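You operate a simulated robot arm through the tools that you are given. There is no shell and no other tool.

You are at the controls of a simulated robot arm. One attempt, no reset.

TASK
Put things in order on the sorting table top. At the end: the lint roller stands where the brown oak block stood; the brown oak block stands where the brown wool skein stood; the brown wool skein stands where the brown chip brush stood; the brown chip brush stands on top of the brown narrow board; whatever was shut is shut again. Leave all else as you found it, and nothing knocked over.

Only the result counts: the job must be done as asked and must still hold three seconds after the hand-in. Knocking over, shifting, dropping, spilling or breaking anything else fails it.

THE ROBOT
A 6-joint arm with a two-finger parallel gripper, fixed in place. Base frame: the origin is at the foot of the arm, x ahead of it, y to its left, z up; the work surface is at about z = 800. Units: mm, degrees, N and s.
With the tool pointing down near the work surface it reaches from about 260 to 680 mm from the base axis. Its first joint turns from -66.0 to 66.0 degrees. Payload 2.9 kg.
Tool frame: the origin (TCP) lies between the finger pads and is the grasp point; the fingertips stand 30 mm ahead of it; z points along the fingers, y is the line along which they close. Largest opening 110 mm; finger width 20, thickness 10; the body of the gripper, 48 by 112 mm, starts 55 mm behind the TCP.
Orientation is told as [roll, pitch, yaw] about the base's x, y, z axes, in that order, counted from this pose: with the fingers straight down and closing along the base's y, the tool's x points along the base's -x, its y along +y and its z along -z.

THE INTERFACE
- The arm moves only by the tool jog_arm. Its argument "motion" is a list that holds one entry, the list of rows, each a list of 7 numbers: the shift along the tool's x, y, z in mm, then the turn, a rotation vector about the tool's x, y, z in rad, then the opening, from 0 (shut) to 1 (fully open). In form: [[[x, y, z, ax, ay, az, claw], ...]]. A call has 1 to 20 rows; each row shifts and turns the commanded pose from where the row before left it, along the tool's axes as they then stand. A row lasts 0.2 s, in which the tool goes at most 50 mm and 8.6 degrees; a call with a longer step from one row to the next is refused whole, and so is a gripper value outside its range. A pose out of reach is approached as far as the arm can. The call stops where the force on the tool passes 40 N (or 10 N more than at its start, if that is more) or the arm is blocked; 0.2 s more then pass. The fingers move at their own pace (about 108 mm/s each) and stop on an object; they squeeze with about 21 N. The grip force told is the motor's: it shows also when the fingers shut on nothing. Time passes only in rows, and 0.2 s behind the last, so rows that do not move let the fingers close. The reply holds the time, the measured pose of the TCP, the force on the tool along the base axes, the opening and the grip force, in the units named above and with some noise, with the torque about the TCP (base axes, N m) and any sound that the robot's microphone picked up, and new pictures: "show" is both (left out), scene, wrist or none.
- Cameras (640 x 400 px; columns grow to the right, rows downward): "scene" is fixed at [67.5, 428, 1382.7]; the picture's right is [-0.83, -0.56, 0.00], its down [-0.33, 0.50, -0.80] and it looks along [0.44, -0.66, -0.60] (base axes); focal length 263 px, centre (320, 200). "wrist" rides on the gripper at [72, 17, -103] in the tool frame; the picture's right is [-0.23, 0.97, 0.00], its down [-0.76, -0.18, -0.62] and it looks along [-0.61, -0.14, 0.78] (tool axes); focal length 222 px, centre (320, 200). There is no depth. A picture from a camera that has moved, and an enlarged one, comes with that camera's place and axes in the base frame and with its lens.
- zoom(camera, box): a new picture of the part [left, top, right, bottom] of that camera's present view, enlarged. The clock stands still meanwhile.
- sign_off(): hands the job in; it is judged then, once.

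Places have to be worked out from the pictures, the camera data and where the tool is seen. Open the gripper and draw the arm clear of the work before you hand the job in, unless the task says otherwise.

The tools are called after "Request:" as a command line: name --argument value ..., lists and objects as JSON in quotes. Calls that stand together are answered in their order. jog_arm: Moves the arm, as the interface text tells. Its arguments: {"type":"object","properties":{"motion":{"type":"array","items":{"type":"array","items":{"type":"array","items":{"type":"number"}}}},"show":{"type":"string","enum":["both","scene","wrist","none"]}},"required":["motion"]} The other tools are called the same way: zoom (camera, box) takes an enlarged picture of a part of a camera's view; sign_off () hands the job in.

At the start:

```text
t: 0.0
eef_pos: [374.2, -41.4, 1197.7]
tcp_rot: [0.0, 0.0, 0.0]
wrist_force: [0.0, -0.3, 0.1]
torque: [0.02, -0.01, -0.01]
width: 110.2
grip_force: 0.1
```

scene: 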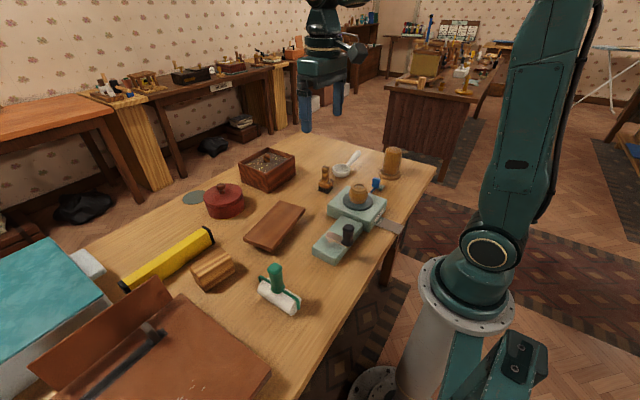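
wrist: 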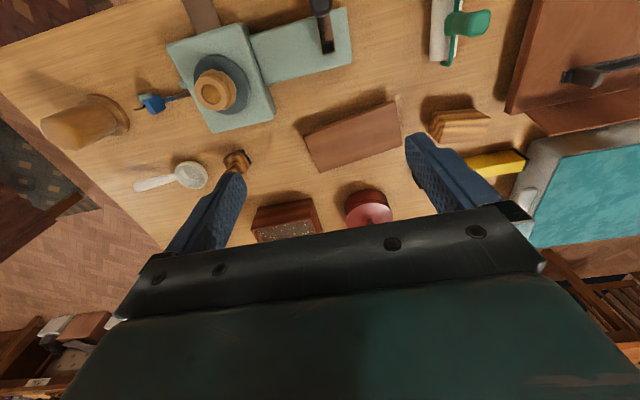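

I'll look closer at the scene first to identify each object.

Request:
zoom --camera "scene" --box '[80, 200, 320, 350]'

Request:
zoom --camera "scene" --box '[180, 130, 420, 280]'

Request:
zoom --camera "wrist" --box '[100, 0, 420, 200]'

Request:
zoom --camera "wrist" --box '[320, 0, 640, 200]'

Request:
zoom --camera "wrist" --box '[100, 120, 420, 320]'

```text
2.67 times, centred on (200, 275) of scene
camera zoom: at [67.5, 428.0, 1382.7], right [-0.83, -0.56, 0.0], down [-0.33, 0.5, -0.8], along [0.44, -0.66, -0.6], focal length 702 px, centre (640, 0)
```

zoom: 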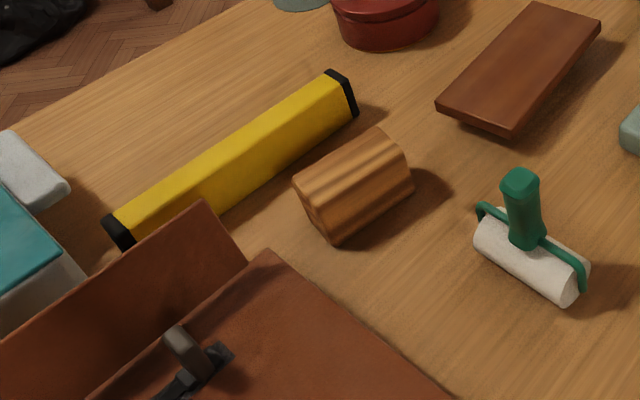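

```text
2.67 times, centred on (300, 205) of scene
camera zoom: at [67.5, 428.0, 1382.7], right [-0.83, -0.56, 0.0], down [-0.33, 0.5, -0.8], along [0.44, -0.66, -0.6], focal length 702 px, centre (373, 187)
```

zoom: 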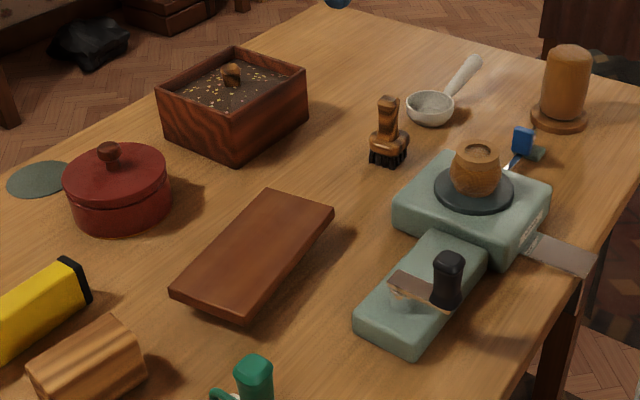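

```text
2.00 times, centred on (260, 100) of wrist
camera zoom: at [301.8, -24.5, 1300.2], right [0.23, 0.97, 0.0], down [0.76, -0.18, 0.62], along [0.61, -0.14, -0.78], focal length 444 px, centre (440, 400)
```

zoom: 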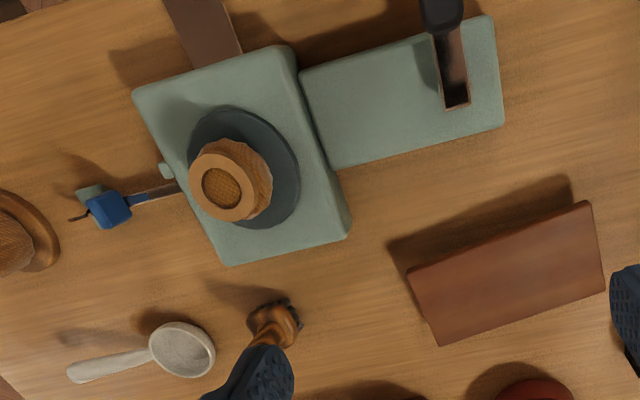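

```text
2.00 times, centred on (480, 100) of wrist
camera zoom: at [301.8, -24.5, 1300.2], right [0.23, 0.97, 0.0], down [0.76, -0.18, 0.62], along [0.61, -0.14, -0.78], focal length 444 px, centre (0, 400)
```

zoom: 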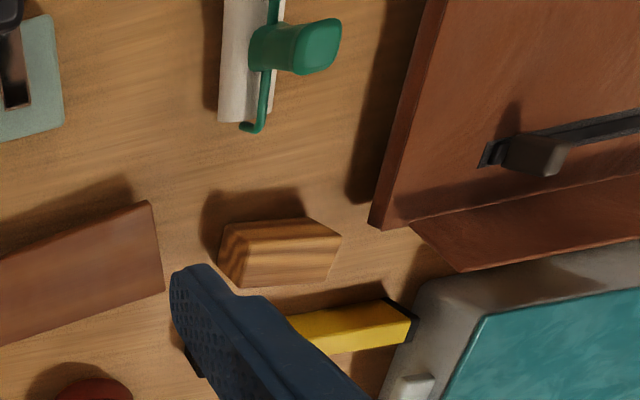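

```text
2.00 times, centred on (260, 220) of wrist
camera zoom: at [301.8, -24.5, 1300.2], right [0.23, 0.97, 0.0], down [0.76, -0.18, 0.62], along [0.61, -0.14, -0.78], focal length 444 px, centre (440, 160)
```

zoom: 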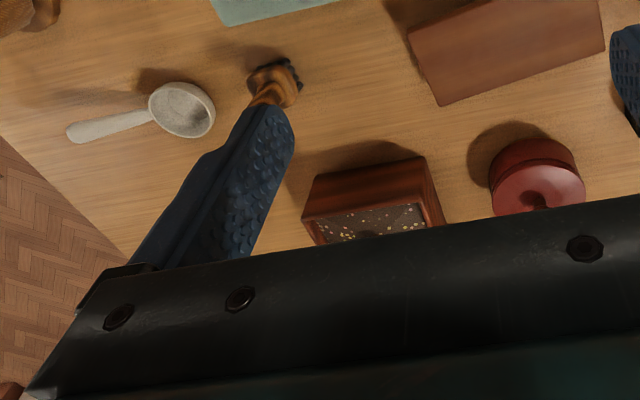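

I need a finer look at the candidates for the skein: the thing on the green scale, the cylinder, and the box.

Request:
zoom --camera "scene" --box '[320, 170, 400, 220]'

Request:
zoom --camera "scene" --box '[355, 140, 435, 190]'

Request:
zoom --camera "scene" --box '[230, 140, 310, 190]'

Request:
zoom --camera "scene" --box '[300, 155, 364, 195]'

Request:
zoom --camera "wrist" --box '[180, 50, 260, 100]'

Request:
zoom --camera "wrist" --box '[20, 80, 148, 160]'

Request:
zoom --camera "scene" --box '[0, 230, 272, 400]'

Request:
zoom --camera "scene" --box '[180, 170, 260, 220]'

```text
8.00 times, centred on (360, 195) of scene
camera zoom: at [67.5, 428.0, 1382.7], right [-0.83, -0.56, 0.0], down [-0.33, 0.5, -0.8], along [0.44, -0.66, -0.6], focal length 2105 px, centre (0, 240)
```

zoom: 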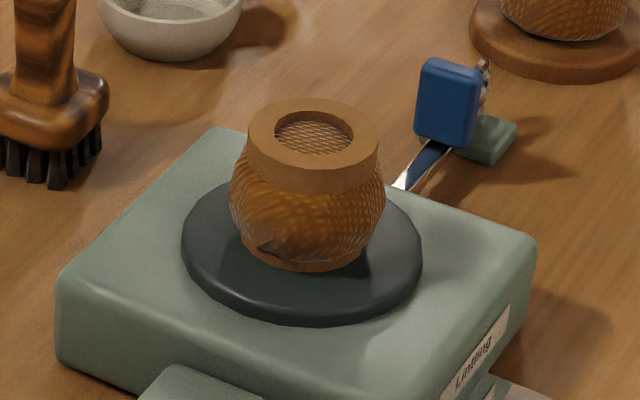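

```text
8.00 times, centred on (395, 165) of scene
camera zoom: at [67.5, 428.0, 1382.7], right [-0.83, -0.56, 0.0], down [-0.33, 0.5, -0.8], along [0.44, -0.66, -0.6], focal length 2105 px, centre (-280, 480)
```

zoom: 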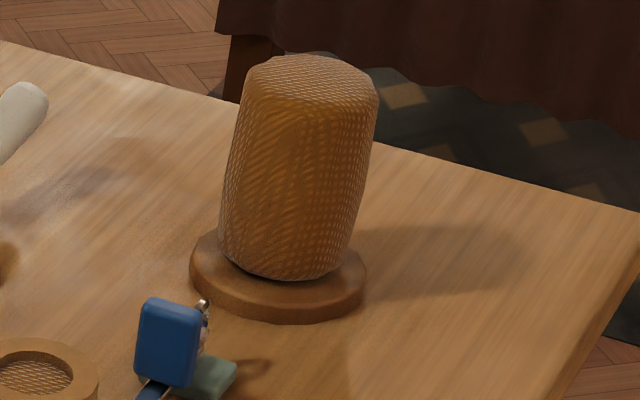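

```text
8.00 times, centred on (270, 165) of scene
camera zoom: at [67.5, 428.0, 1382.7], right [-0.83, -0.56, 0.0], down [-0.33, 0.5, -0.8], along [0.44, -0.66, -0.6], focal length 2105 px, centre (720, 480)
```

zoom: 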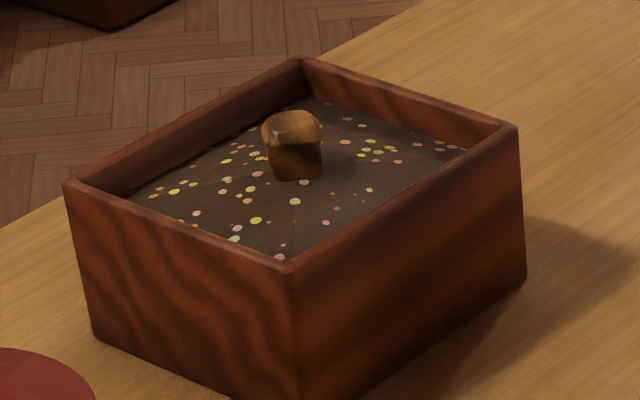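

```text
10.00 times, centred on (332, 175) of scene
camera zoom: at [67.5, 428.0, 1382.7], right [-0.83, -0.56, 0.0], down [-0.33, 0.5, -0.8], along [0.44, -0.66, -0.6], focal length 2631 px, centre (200, 450)
```

zoom: 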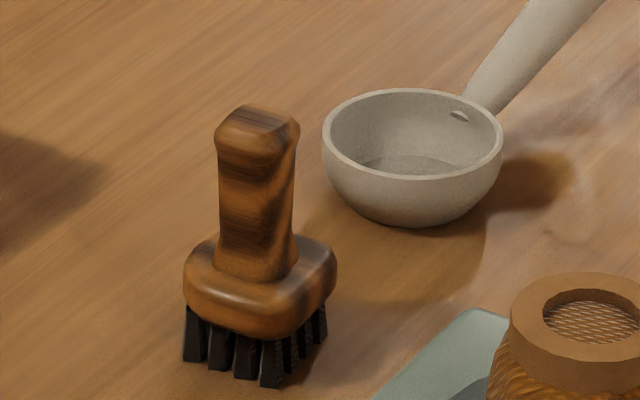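

```text
8.00 times, centred on (220, 75) of wrist
camera zoom: at [301.8, -24.5, 1300.2], right [0.23, 0.97, 0.0], down [0.76, -0.18, 0.62], along [0.61, -0.14, -0.78], focal length 1777 px, centre (1120, 1200)
```

zoom: 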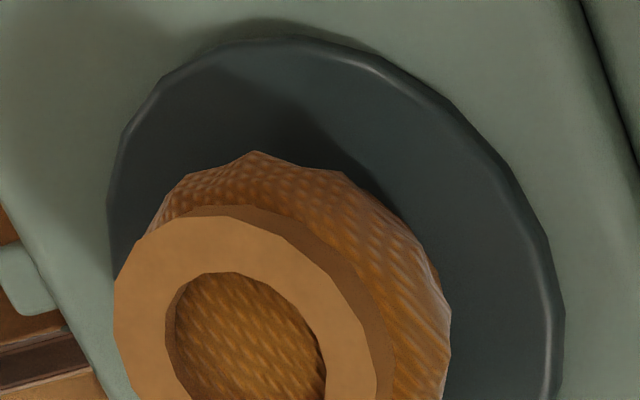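

```text
5.00 times, centred on (84, 120) of wrist
camera zoom: at [301.8, -24.5, 1300.2], right [0.23, 0.97, 0.0], down [0.76, -0.18, 0.62], along [0.61, -0.14, -0.78], focal length 1111 px, centre (1500, 600)
```

zoom: 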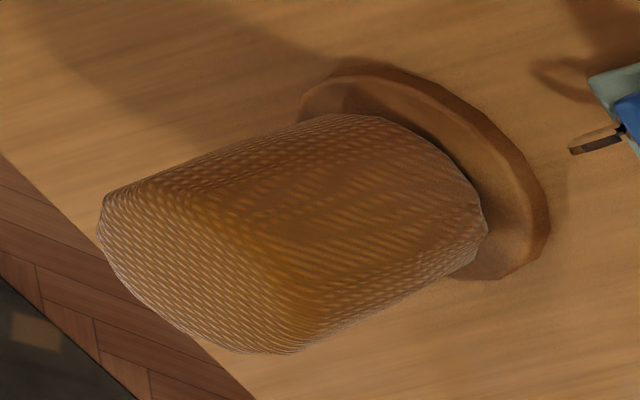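

```text
2.35 times, centred on (136, 315) of scene
camera zoom: at [67.5, 428.0, 1382.7], right [-0.83, -0.56, 0.0], down [-0.33, 0.5, -0.8], along [0.44, -0.66, -0.6], focal length 619 px, centre (753, -71)
```

zoom: 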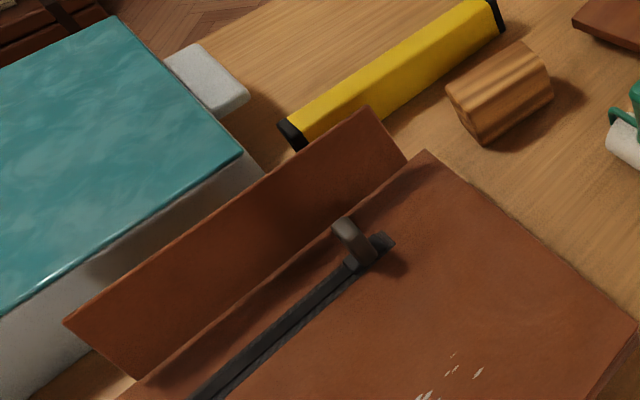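

```text
8.00 times, centred on (220, 195) of scene
camera zoom: at [67.5, 428.0, 1382.7], right [-0.83, -0.56, 0.0], down [-0.33, 0.5, -0.8], along [0.44, -0.66, -0.6], focal length 2105 px, centre (1120, 240)
```

zoom: 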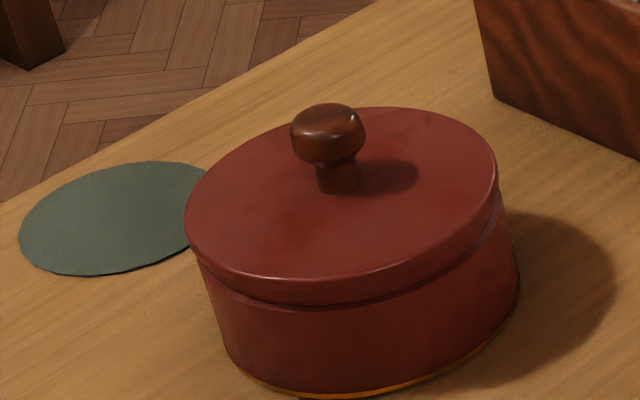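

The brush is at about (510,-279), the oak block at about (532,232), the lint roller at about (355,173) and the board at about (525,-1). The box and red pot look beyond reach. I can't yet tell which knitted thing is the skein, so I'll turn the wrist camera toward -y to look closer.

Request:
jog_arm --motion '[[[0, 0, 0, 0, 0, 0.1428, 1], [0, 0, 0, 0, 0, 0.1428, 1], [0, 0, 0, 0, 0, 0.1428, 1], [0, 0, 0, 0, 0, 0.1428, 1], [0, 0, 0, 0, 0, 0.1428, 1], [0, 0, 0, 0, 0, 0.1428, 1], [0, 0, 0, 0, 0, 0.1428, 1], [0, 0, 0, 0, 0, 0.1428, 1], [0, 0, 0, 0, 0, 0.1428, 1], [0, 0, 0, 0, 0, 0.1428, 1], [0, 0, 0, 0, 0, 0.1428, 1], [0, 0, 30, 0, 0, 0, 1], [0, 0, 30, 0, 0, 0, 1], [0, 0, 30, 0, 0, 0, 1]]]'

```text
t: 3.0
eef_pos: [375.8, -43.3, 1108.5]
tcp_rot: [0.0, 0.0, -90.0]
wrist_force: [0.3, 0.5, 0.3]
torque: [-0.02, 0.0, -0.01]
width: 109.9
grip_force: 0.0
camera wrist: at [391.4, 29.7, 1210.9], right [0.97, -0.23, 0.0], down [-0.18, -0.76, 0.62], along [-0.14, -0.61, -0.78], focal length 222 px, centre (320, 200)
```

scene: 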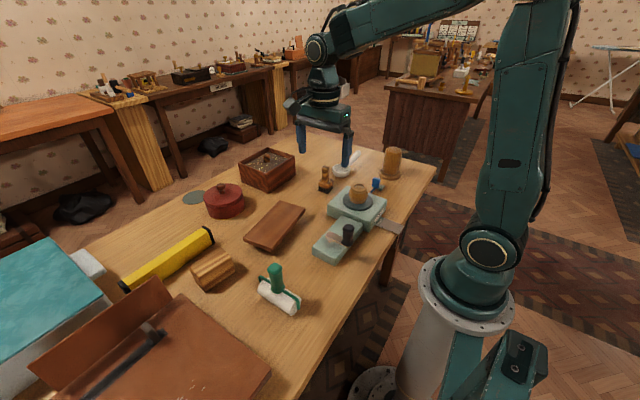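
wrist: 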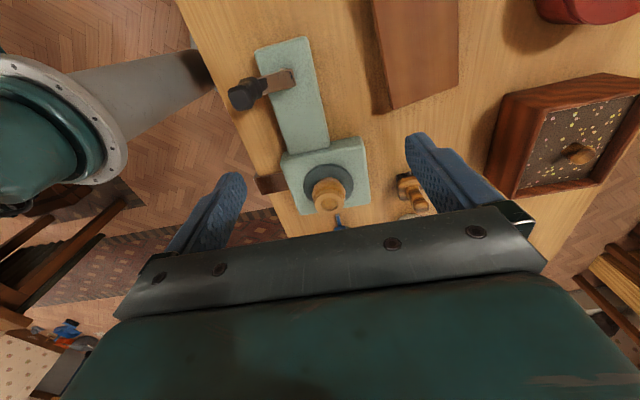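

Request:
zoom --camera "wrist" --box '[250, 130, 378, 210]'

Request:
zoom --camera "wrist" --box '[220, 20, 348, 100]'

Request:
zoom --camera "wrist" --box '[330, 150, 458, 230]'

Request:
zoom --camera "wrist" --box '[480, 60, 640, 160]'

Request:
zoom --camera "scene" --box '[300, 180, 412, 250]'

```text
5.00 times, centred on (314, 170) of wrist
camera zoom: at [391.4, 29.7, 1210.9], right [0.97, -0.23, 0.0], down [-0.18, -0.76, 0.62], along [-0.14, -0.61, -0.78], focal length 1111 px, centre (350, 350)
```

zoom: 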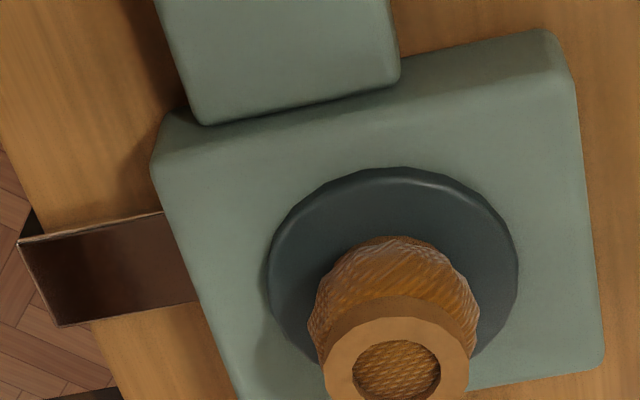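

```text
5.00 times, centred on (284, 60) of wrist
camera zoom: at [391.4, 29.7, 1210.9], right [0.97, -0.23, 0.0], down [-0.18, -0.76, 0.62], along [-0.14, -0.61, -0.78], focal length 1111 px, centre (500, 900)
```

zoom: 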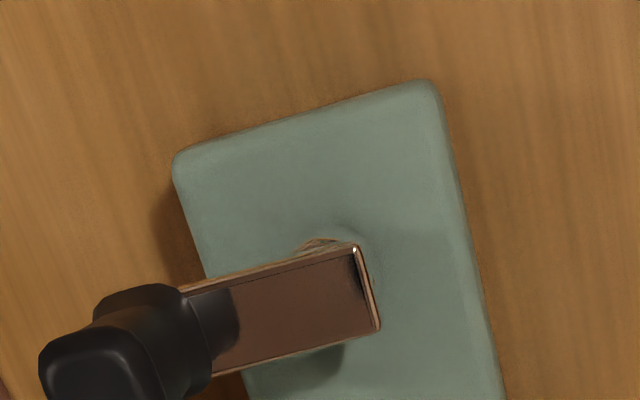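

```text
5.00 times, centred on (394, 190) of wrist
camera zoom: at [391.4, 29.7, 1210.9], right [0.97, -0.23, 0.0], down [-0.18, -0.76, 0.62], along [-0.14, -0.61, -0.78], focal length 1111 px, centre (-50, 250)
```

zoom: 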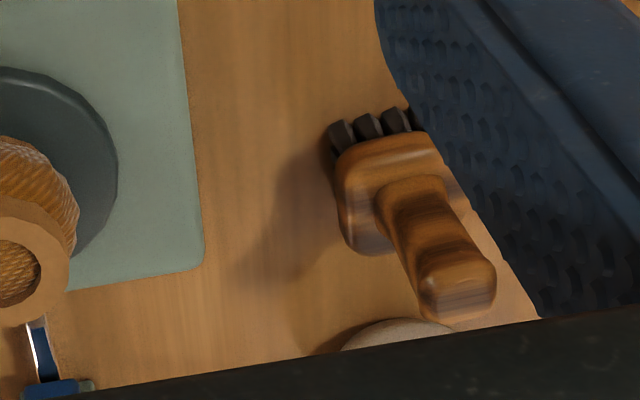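

```text
4.00 times, centred on (560, 110) of wrist
camera zoom: at [391.4, 29.7, 1210.9], right [0.97, -0.23, 0.0], down [-0.18, -0.76, 0.62], along [-0.14, -0.61, -0.78], focal length 888 px, centre (-640, 560)
```

zoom: 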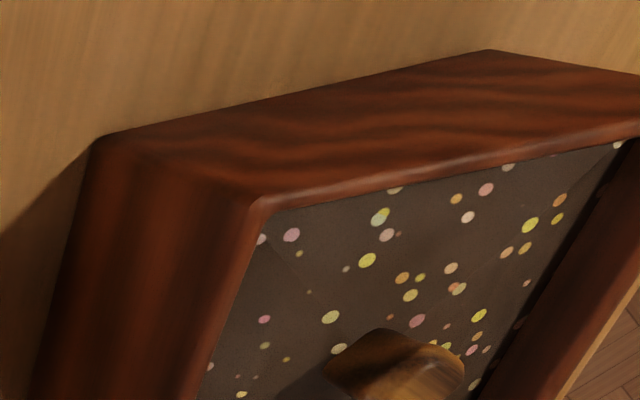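

```text
5.71 times, centred on (356, 215) of scene
camera zoom: at [67.6, 428.0, 1382.7], right [-0.83, -0.56, 0.0], down [-0.33, 0.5, -0.8], along [0.44, -0.66, -0.6], focal length 1504 px, centre (114, 114)
```

zoom: 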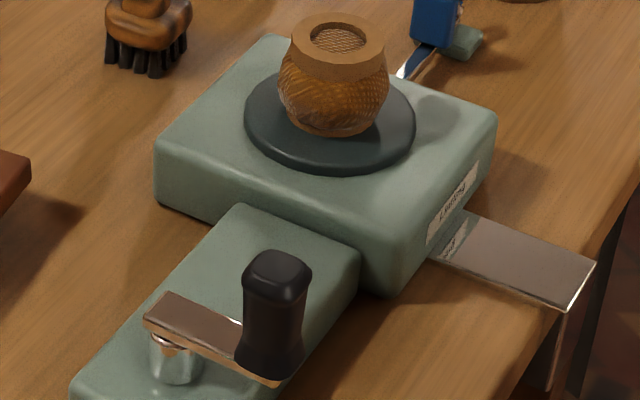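

The green machine looks like a clamped yarn winder with a crank, and the thing on it may be just its cone. Next I'll inspect the left part of the table, where the trunk and teal box are.

Request:
jog_arm --motion '[[[0, 0, 0, 0, 0, -0.1428, 1], [0, 0, 0, 0, 0, -0.1428, 1], [0, 0, 0, 0, 0, -0.1428, 1], [0, 0, 0, 0, 0, -0.1428, 1], [0, 0, 0, 0, 0, -0.1428, 1], [0, 0, 0, 0, 0, -0.1428, 1], [0, 0, 0, 0, 0, -0.1428, 1], [0, 0, 0, 0, 0, -0.1428, 1], [0, 0, 0, 0, 0, -0.1428, 1], [0, 0, 0, 0, 0, -0.1428, 1], [0, 0, 0, 0, 0, -0.1428, 1], [0, 45, -20, 0, 0, 0, 1], [0, 45, -20, 0, 0, 0, 1], [0, 45, -20, 0, 0, 0, 1], [0, 45, -10, 0, 0, 0, 1], [0, 45, 0, 0, 0, 0, 1], [0, 45, 0, 0, 0, 0, 1], [0, 45, 0, 0, 0, 0, 1]]]'

```text
t: 6.8
eef_pos: [374.7, 272.5, 1177.9]
tcp_rot: [0.0, -0.1, 0.1]
wrist_force: [-0.4, 0.3, -0.3]
torque: [-0.02, 0.0, 0.01]
width: 110.0
grip_force: 0.1
camera wrist: at [302.8, 290.4, 1280.6], right [0.23, 0.97, 0.0], down [0.76, -0.18, 0.62], along [0.61, -0.14, -0.78], focal length 222 px, centre (320, 200)
```

scene: 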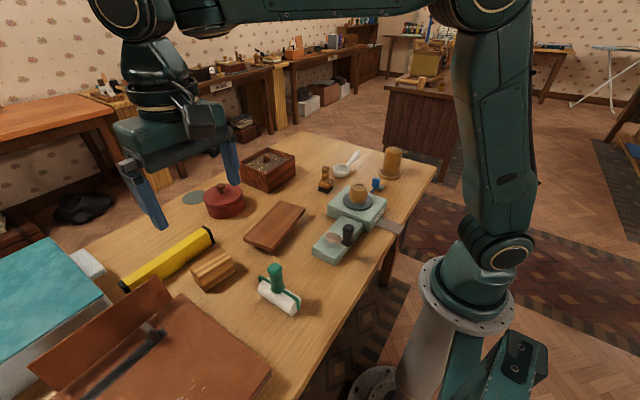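
wrist: 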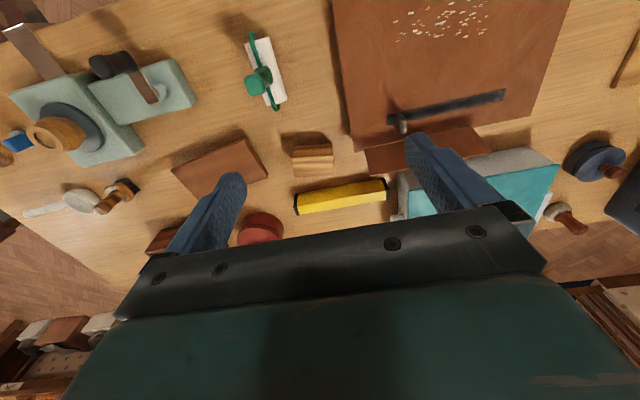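

Request:
zoom --camera "wrist" --box '[320, 0, 640, 200]'

Request:
zoom --camera "wrist" --box '[200, 20, 400, 145]'

Request:
zoom --camera "wrist" --box '[260, 120, 580, 320]'

Request:
zoom --camera "wrist" --box '[0, 80, 240, 230]'

```text
2.00 times, centred on (480, 100) of wrist
camera zoom: at [302.8, 290.4, 1280.6], right [0.23, 0.97, 0.0], down [0.76, -0.18, 0.62], along [0.61, -0.14, -0.78], focal length 444 px, centre (0, 400)
```

zoom: 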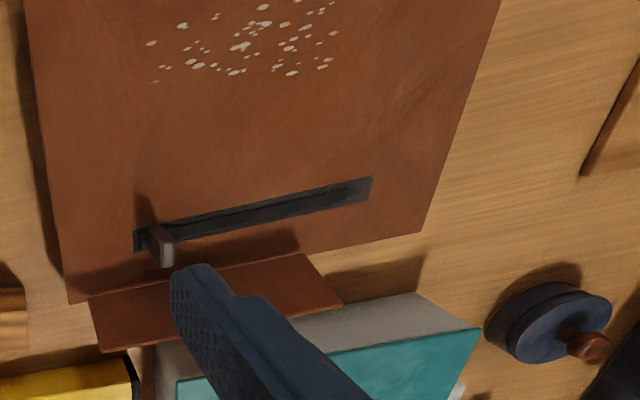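

```text
3.20 times, centred on (300, 82) of wrist
camera zoom: at [302.8, 290.4, 1280.6], right [0.23, 0.97, 0.0], down [0.76, -0.18, 0.62], along [0.61, -0.14, -0.78], focal length 711 px, centre (384, 576)
```

zoom: 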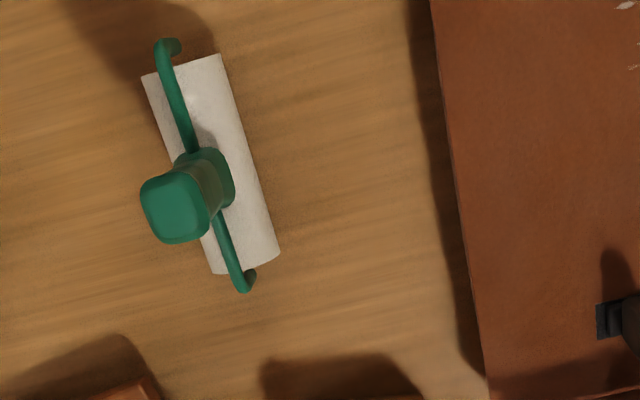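

```text
2.00 times, centred on (420, 220) of wrist
camera zoom: at [302.8, 290.4, 1280.6], right [0.23, 0.97, 0.0], down [0.76, -0.18, 0.62], along [0.61, -0.14, -0.78], focal length 444 px, centre (120, 160)
```

zoom: 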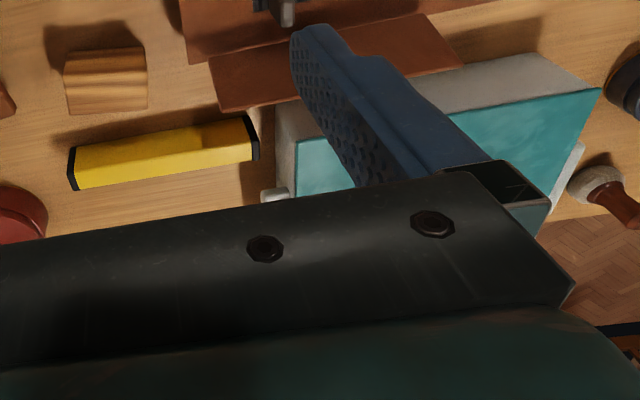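

```text
2.67 times, centred on (120, 155) of wrist
camera zoom: at [302.8, 290.4, 1280.6], right [0.23, 0.97, 0.0], down [0.76, -0.18, 0.62], along [0.61, -0.14, -0.78], focal length 592 px, centre (853, 320)
```

zoom: 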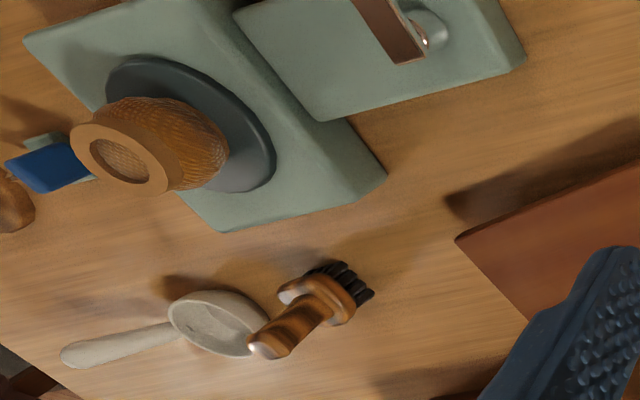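

More items appear at the far left (blue lidded pot, a stamp or brush). I'll turn the camera further left to survey them.

Request:
jog_arm --motion '[[[0, 0, -10, 0, 0, -0.1428, 1], [0, 0, -10, 0, 0, -0.1428, 1], [0, 0, -10, 0, 0, -0.1428, 1], [0, 0, 0, 0, 0, -0.1428, 1], [0, 0, 0, 0, 0, -0.1428, 1], [0, 0, 0, 0, 0, -0.1428, 1], [0, 0, 0, 0, 0, -0.1428, 1], [0, 0, 0, 0, 0, -0.1428, 1]]]'

```text
t: 8.6
eef_pos: [373.0, 272.3, 1207.4]
tcp_rot: [0.0, 0.0, 65.7]
wrist_force: [0.2, 0.0, -0.4]
torque: [-0.01, -0.04, 0.02]
width: 110.0
grip_force: 0.1
camera wrist: at [329.0, 214.4, 1310.4], right [-0.79, 0.61, 0.0], down [0.48, 0.62, 0.62], along [0.38, 0.49, -0.78], focal length 222 px, centre (320, 200)
```

scene: 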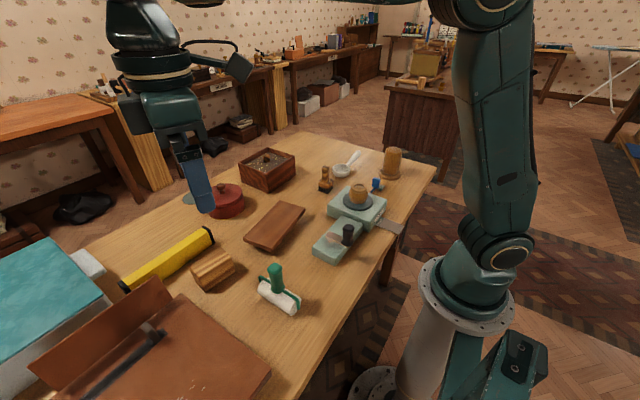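
wrist: 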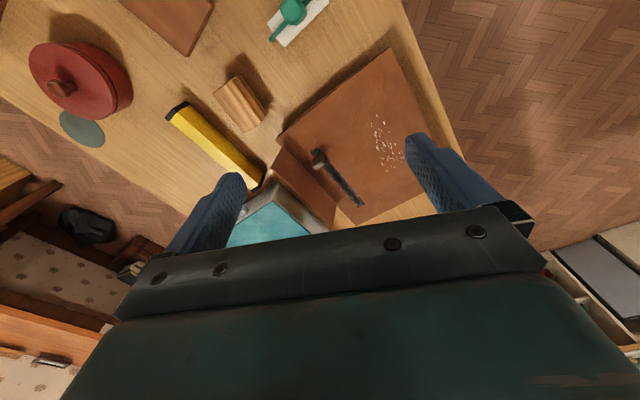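

Request:
jog_arm --motion '[[[0, 0, 0, 0, 0, 0.1428, 1], [0, 0, 0, 0, 0, 0.1428, 1], [0, 0, 0, 0, 0, 0.1428, 1], [0, 0, 0, 0, 0, 0.1428, 1], [0, 0, 0, 0, 0, 0.1428, 1], [0, 0, 0, 0, 0, 0.1428, 1], [0, 0, 0, 0, 0, 0.1428, 1], [0, 0, 0, 0, 0, 0.1428, 1], [10, 45, 0, 0, 0, 0, 1], [10, 45, 0, 0, 0, 0, 1], [10, 45, 0, 0, 0, 0, 1], [10, 45, 0, 0, 0, 0, 1], [10, 45, 0, 0, 0, 0, 1]]]'

```text
t: 11.4
eef_pos: [318.6, 493.5, 1204.4]
tcp_rot: [-0.3, 0.1, 0.0]
wrist_force: [0.4, 0.5, -0.1]
torque: [-0.05, 0.03, 0.04]
width: 109.9
grip_force: 0.1
out of reach, approached as far as the arm can: row 13
camera wrist: at [247.1, 511.3, 1306.5], right [0.23, 0.97, 0.0], down [0.76, -0.18, 0.62], along [0.61, -0.14, -0.78], focal length 222 px, centre (320, 200)
```

scene: 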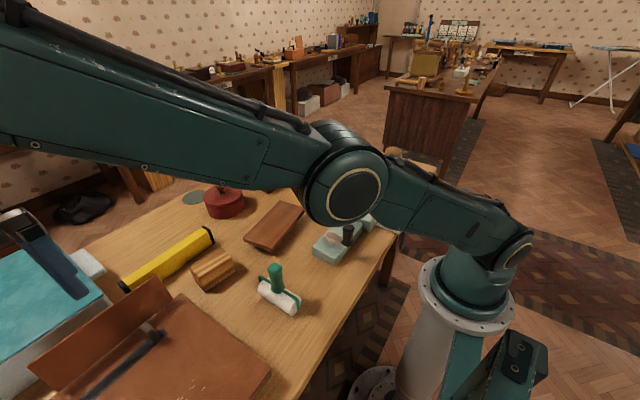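
wrist: 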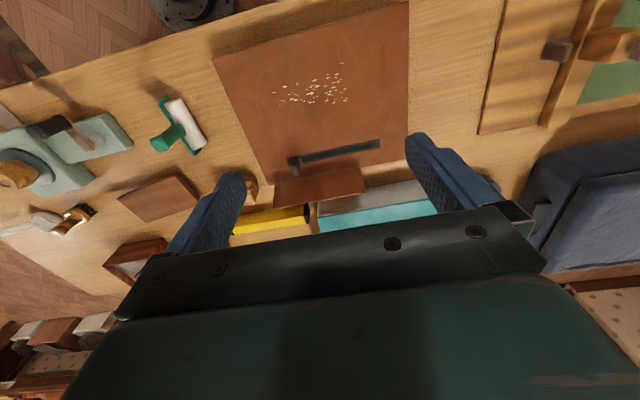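

Request:
zoom --camera "wrist" --box '[400, 0, 640, 150]'

Request:
zoom --camera "wrist" --box '[400, 100, 640, 250]'

Request:
zoom --camera "wrist" --box '[200, 0, 440, 150]'

Request:
zoom --camera "wrist" --box '[230, 120, 470, 270]'

```text
2.67 times, centred on (520, 75) of wrist
camera zoom: at [247.1, 511.3, 1306.5], right [0.23, 0.97, 0.0], down [0.76, -0.18, 0.62], along [0.61, -0.14, -0.78], focal length 592 px, centre (-213, 533)
```

zoom: 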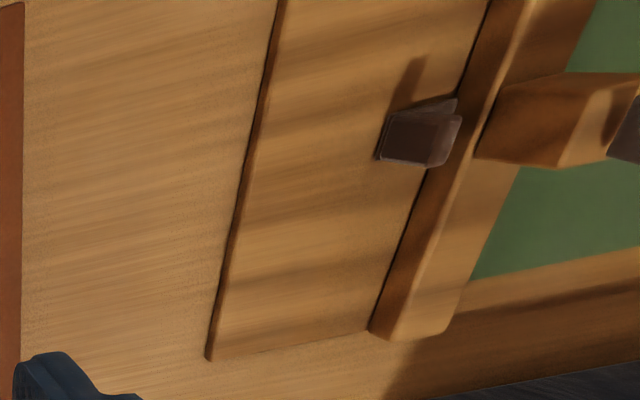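

```text
2.67 times, centred on (520, 175) of wrist
camera zoom: at [247.1, 511.3, 1306.5], right [0.23, 0.97, 0.0], down [0.76, -0.18, 0.62], along [0.61, -0.14, -0.78], focal length 592 px, centre (-213, 267)
```

zoom: 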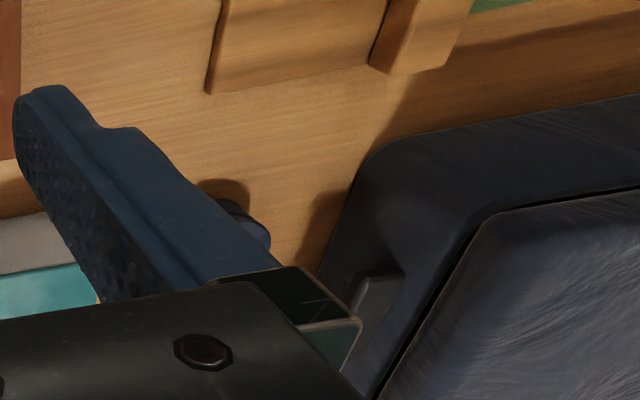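

```text
2.67 times, centred on (320, 75) of wrist
camera zoom: at [247.1, 511.3, 1306.5], right [0.23, 0.97, 0.0], down [0.76, -0.18, 0.62], along [0.61, -0.14, -0.78], focal length 592 px, centre (320, 533)
```

zoom: 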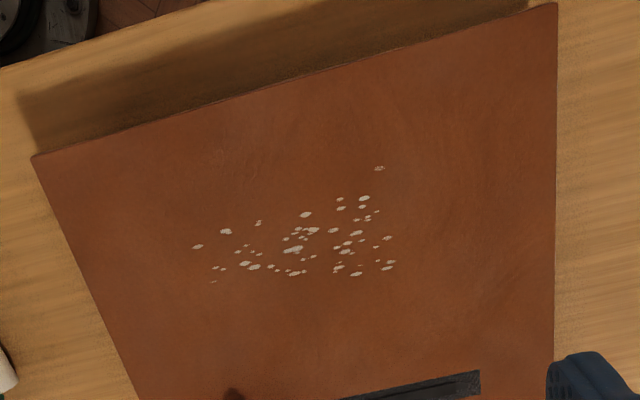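

```text
2.67 times, centred on (350, 195) of wrist
camera zoom: at [247.1, 511.3, 1306.5], right [0.23, 0.97, 0.0], down [0.76, -0.18, 0.62], along [0.61, -0.14, -0.78], focal length 592 px, centre (240, 213)
```

zoom: 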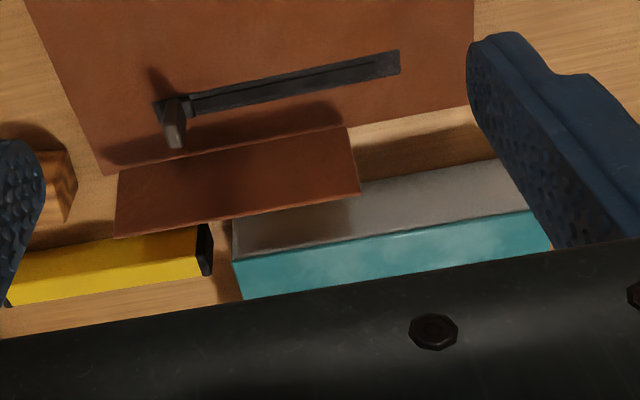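

I'll read the label on the machine and look very closely at both knitted items once the arm is out of the way. First I'll move the arm back toward the middle, to the right of the scene view line.

Request:
jog_arm --motion '[[[-10, -45, 0, 0, 0, 0, 1], [-10, -45, 0, 0, 0, 0, 1], [-10, -45, 0, 0, 0, 0, 1], [-10, -45, 0, 0, 0, 0, 1], [-10, -45, 0, 0, 0, 0, 1], [0, -45, 0, 0, 0, 0, 1], [0, -45, 0, 0, 0, 0, 1], [0, -45, 0, 0, 0, 0, 1], [0, -45, 0, 0, 0, 0, 1], [0, -45, 0, 0, 0, 0, 1], [0, -45, 0, 0, 0, 0, 1], [0, -45, 0, 0, 0, 0, 1], [10, -45, 0, 0, 0, 0, 1], [20, -45, 0, 0, 0, 0, 1], [20, -45, 0, 0, 0, 0, 1], [20, -45, 0, 0, 0, 0, 1], [20, -45, 0, 0, 0, 0, 1]]]'

```text
t: 15.0
eef_pos: [278.4, -275.4, 1205.7]
tcp_rot: [0.0, -0.1, 0.1]
wrist_force: [-0.5, -0.1, 0.3]
torque: [0.0, 0.03, -0.02]
width: 110.1
grip_force: 0.1
camera wrist: at [206.9, -257.5, 1307.7], right [0.23, 0.97, 0.0], down [0.76, -0.18, 0.62], along [0.61, -0.14, -0.78], focal length 222 px, centre (320, 200)
```

scene: 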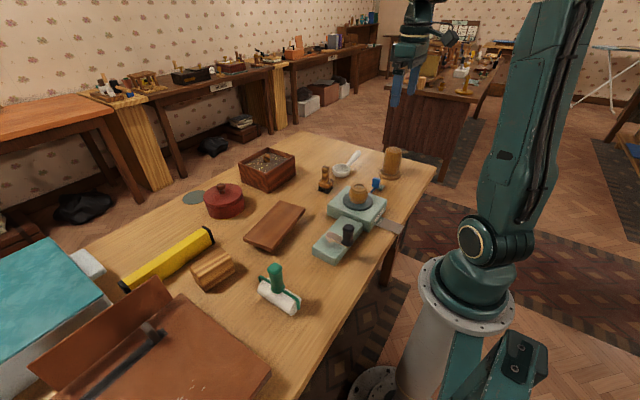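
wrist: 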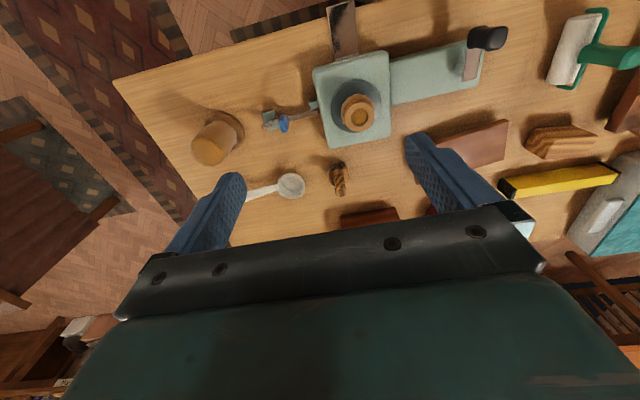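

Request:
zoom --camera "scene" --box '[372, 205, 392, 220]'

Request:
zoom --camera "scene" --box '[342, 178, 374, 212]'

Request:
zoom --camera "wrist" --box '[180, 90, 260, 180]'

Request:
zoom --camera "wrist" --box '[320, 70, 400, 140]'

Request:
zoom --camera "scene" --box '[375, 140, 411, 185]'

Request:
zoom --camera "wrist" --box '[250, 95, 330, 145]'

```text
16.00 times, centred on (382, 212) of scene
camera zoom: at [67.5, 428.0, 1382.7], right [-0.83, -0.56, 0.0], down [-0.33, 0.5, -0.8], along [0.44, -0.66, -0.6], focal length 4210 px, centre (-672, 0)
```

zoom: 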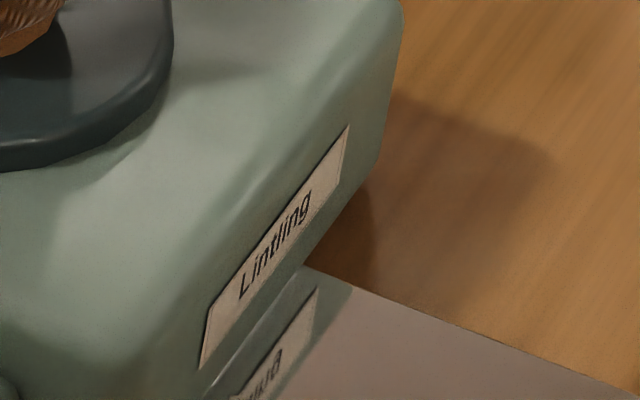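

```text
11.76 times, centred on (358, 195) of scene
camera zoom: at [67.5, 428.0, 1382.7], right [-0.83, -0.56, 0.0], down [-0.33, 0.5, -0.8], along [0.44, -0.66, -0.6], focal length 3096 px, centre (-127, 259)
```

zoom: 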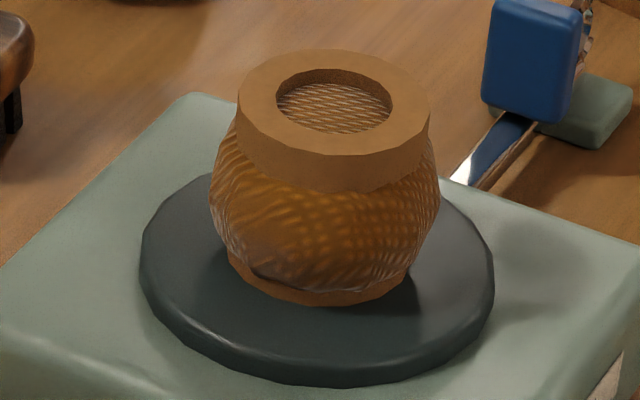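

```text
4.44 times, centred on (220, 135) of wrist
camera zoom: at [206.9, -257.5, 1307.7], right [0.23, 0.97, 0.0], down [0.76, -0.18, 0.62], along [0.61, -0.14, -0.78], focal length 987 px, centre (764, 489)
```

zoom: 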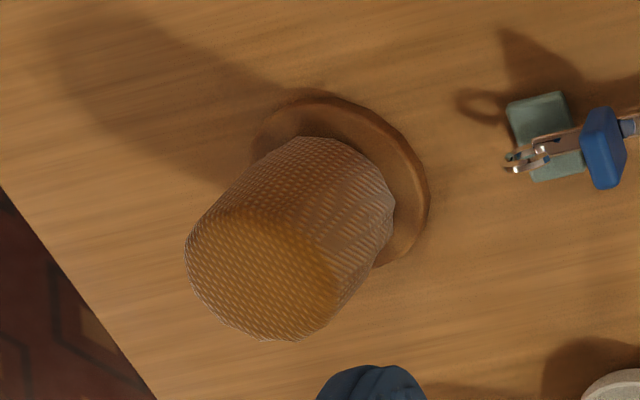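

```text
5.71 times, centred on (360, 105) of wrist
camera zoom: at [206.9, -257.5, 1307.7], right [0.23, 0.97, 0.0], down [0.76, -0.18, 0.62], along [0.61, -0.14, -0.78], focal length 1269 px, centre (91, 743)
```

zoom: 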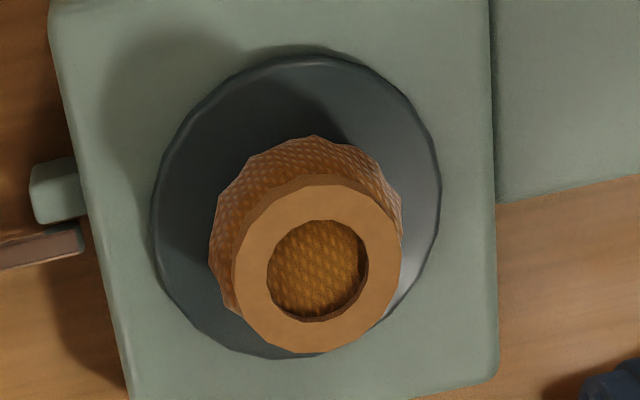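

```text
8.89 times, centred on (393, 162) of scene
camera zoom: at [67.5, 428.0, 1382.7], right [-0.83, -0.56, 0.0], down [-0.33, 0.5, -0.8], along [0.44, -0.66, -0.6], focal length 2339 px, centre (-329, 533)
```

zoom: 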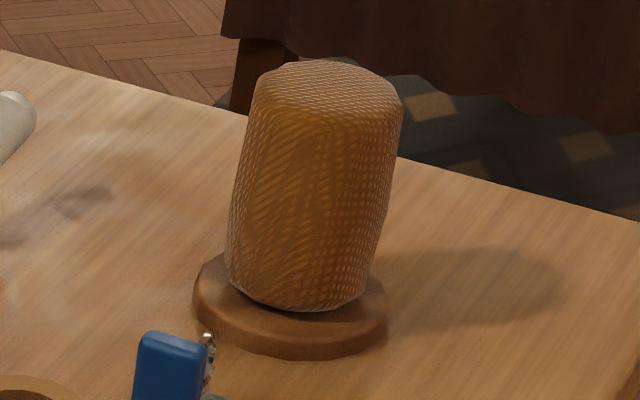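

```text
8.00 times, centred on (290, 120) of wrist
camera zoom: at [206.9, -257.5, 1307.7], right [0.23, 0.97, 0.0], down [0.76, -0.18, 0.62], along [0.61, -0.14, -0.78], focal length 1777 px, centre (560, 840)
```

zoom: 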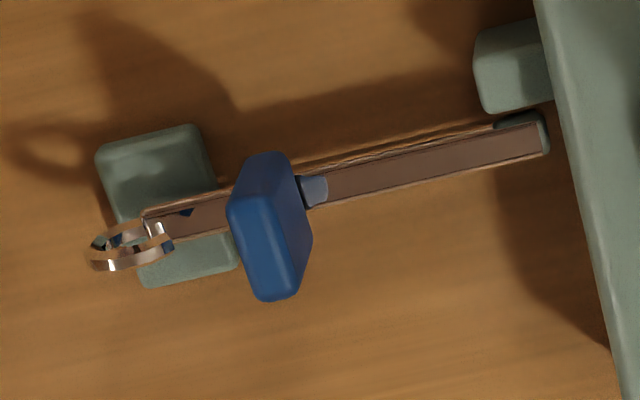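

The background benches carry similar props. I'll compare those to work out which of the two knitted items is the skein.

Request:
zoom --camera "scene" --box '[380, 15, 500, 100]'

Request:
zoom --camera "scene" --box '[80, 30, 220, 120]'

Request:
zoom --camera "scene" --box '[210, 20, 320, 90]'

Request:
zoom --camera "scene" --box '[300, 0, 440, 90]'

Request:
zoom --camera "scene" --box '[480, 20, 640, 120]'

Request:
zoom --camera "wrist" --box '[0, 290, 120, 400]'

```text
4.71 times, centred on (440, 58) of scene
camera zoom: at [67.5, 428.0, 1382.7], right [-0.83, -0.56, 0.0], down [-0.33, 0.5, -0.8], along [0.44, -0.66, -0.6], focal length 1238 px, centre (-245, 871)
```

zoom: 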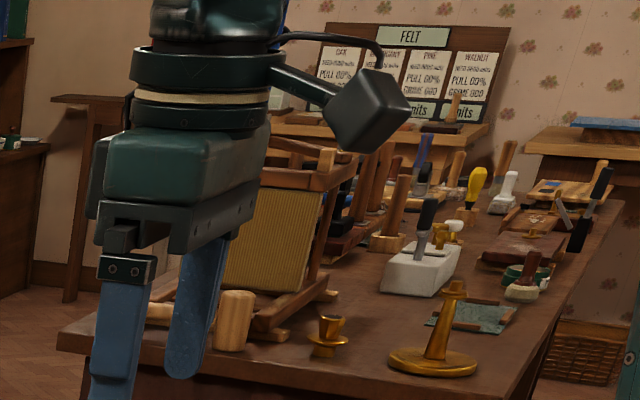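

```text
4.44 times, centred on (150, 75) of scene
camera zoom: at [67.5, 428.0, 1382.7], right [-0.83, -0.56, 0.0], down [-0.33, 0.5, -0.8], along [0.44, -0.66, -0.6], focal length 1170 px, centre (1076, 756)
```

zoom: 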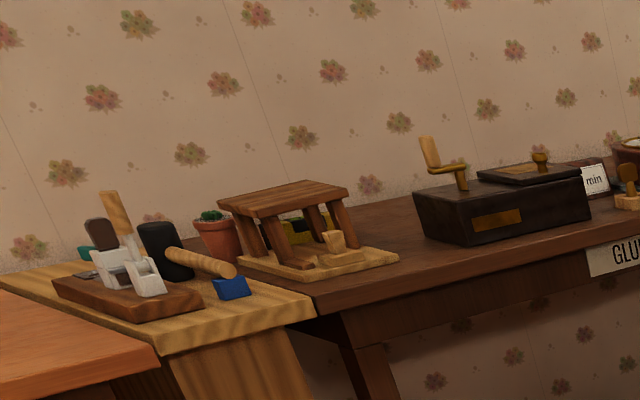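

```text
5.71 times, centred on (265, 55) of scene
camera zoom: at [67.5, 428.0, 1382.7], right [-0.83, -0.56, 0.0], down [-0.33, 0.5, -0.8], along [0.44, -0.66, -0.6], focal length 1504 px, centre (634, 1029)
```

zoom: 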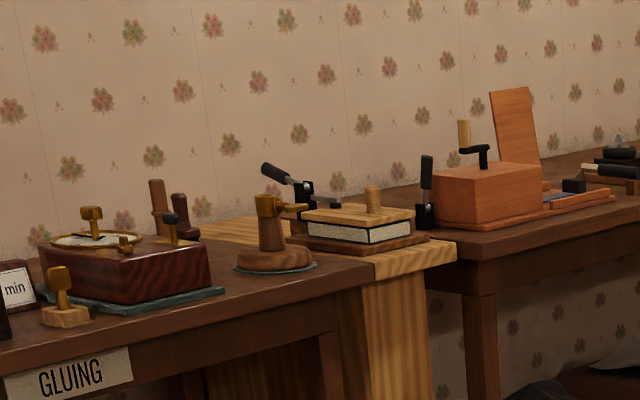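

```text
4.44 times, centred on (370, 45) of scene
camera zoom: at [67.5, 428.0, 1382.7], right [-0.83, -0.56, 0.0], down [-0.33, 0.5, -0.8], along [0.44, -0.66, -0.6], focal length 1170 px, centre (98, 889)
```

zoom: 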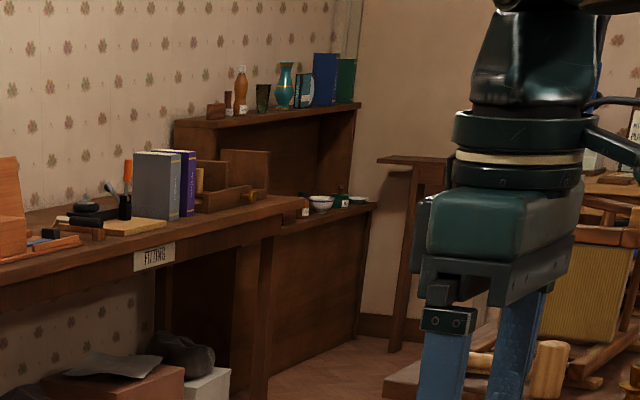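

```text
4.00 times, centred on (560, 70) of scene
camera zoom: at [67.5, 428.0, 1382.7], right [-0.83, -0.56, 0.0], down [-0.33, 0.5, -0.8], along [0.44, -0.66, -0.6], focal length 1053 px, centre (-640, 720)
```

zoom: 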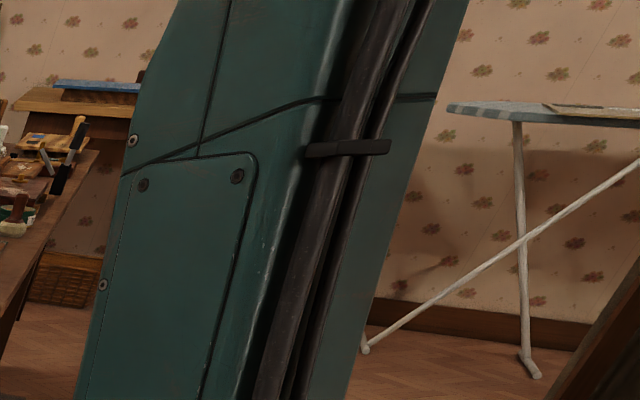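

```text
3.64 times, centred on (60, 345) of wrist
camera zoom: at [206.9, -257.5, 1307.7], right [0.23, 0.97, 0.0], down [0.76, -0.18, 0.62], along [0.61, -0.14, -0.78], focal length 808 px, centre (1266, -327)
```

zoom: 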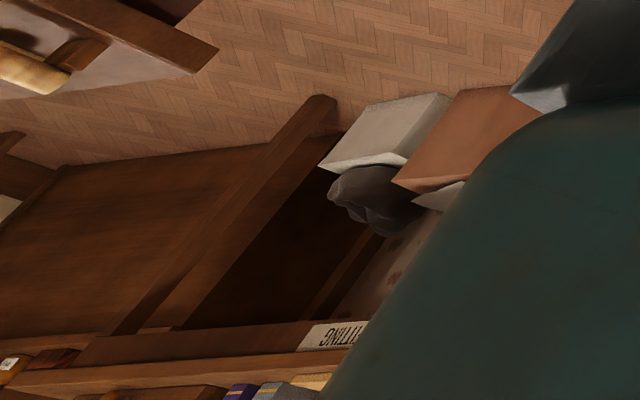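

The winder item is concentric with its plate and looks like part of the machine, and the wool cylinder on the wooden foot is a free-standing piece. Now I'll measure the brush, cylinder and ladle precisely in this wrist view.

Request:
zoom --camera "wrist" --box '[260, 140, 388, 220]'

Request:
zoom --camera "wrist" --box '[400, 100, 560, 200]'

Request:
zoom --camera "scene" --box '[235, 190, 315, 260]'

Request:
zoom --camera "scene" --box '[180, 240, 244, 300]'

Request:
zoom --camera "scene" --box '[248, 255, 312, 325]'

```text
5.00 times, centred on (324, 180) of wrist
camera zoom: at [206.9, -257.5, 1307.7], right [0.23, 0.97, 0.0], down [0.76, -0.18, 0.62], along [0.61, -0.14, -0.78], focal length 1111 px, centre (300, 300)
```

zoom: 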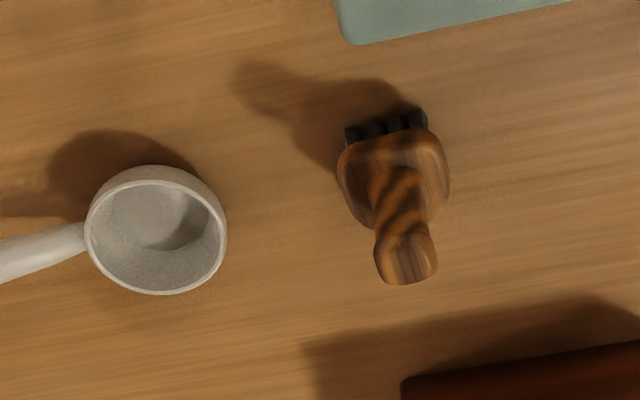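

```text
4.00 times, centred on (480, 150) of wrist
camera zoom: at [206.9, -257.5, 1307.7], right [0.23, 0.97, 0.0], down [0.76, -0.18, 0.62], along [0.61, -0.14, -0.78], focal length 888 px, centre (-320, 400)
```

zoom: 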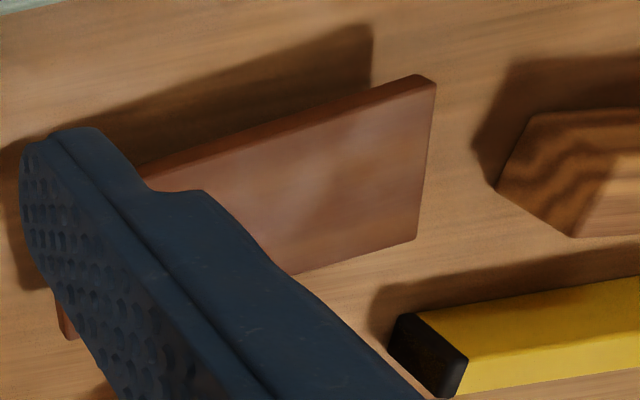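

```text
5.71 times, centred on (275, 225) of scene
camera zoom: at [67.5, 428.0, 1382.7], right [-0.83, -0.56, 0.0], down [-0.33, 0.5, -0.8], along [0.44, -0.66, -0.6], focal length 1504 px, centre (577, 57)
```

zoom: 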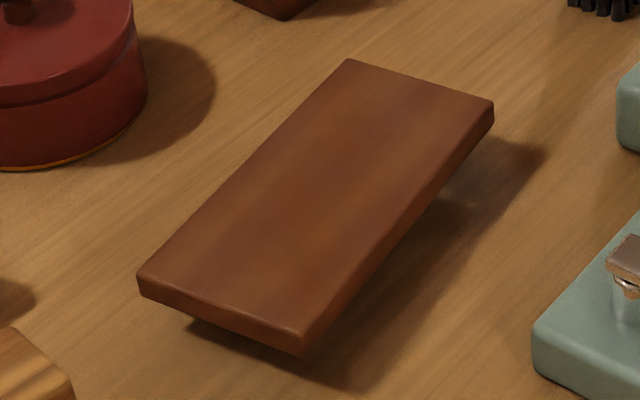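

```text
6.67 times, centred on (212, 270) of scene
camera zoom: at [67.5, 428.0, 1382.7], right [-0.83, -0.56, 0.0], down [-0.33, 0.5, -0.8], along [0.44, -0.66, -0.6], focal length 1754 px, centre (1040, -267)
```

zoom: 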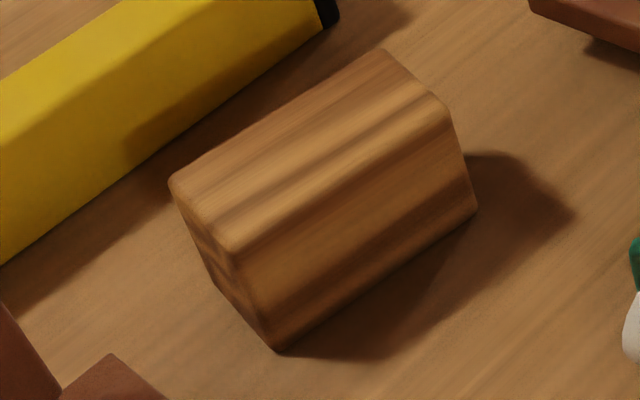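

```text
5.71 times, centred on (280, 290) of scene
camera zoom: at [67.5, 428.0, 1382.7], right [-0.83, -0.56, 0.0], down [-0.33, 0.5, -0.8], along [0.44, -0.66, -0.6], focal length 1504 px, centre (549, -314)
```

zoom: 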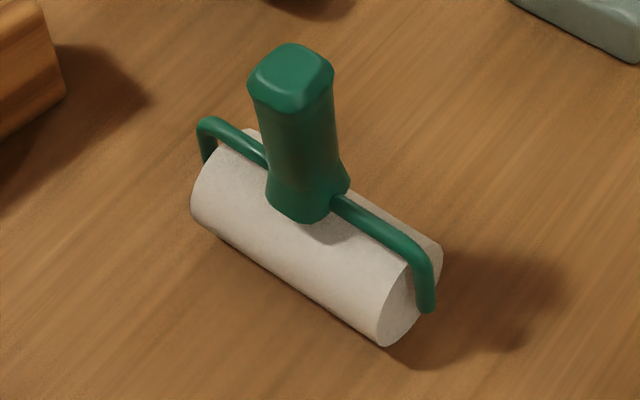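

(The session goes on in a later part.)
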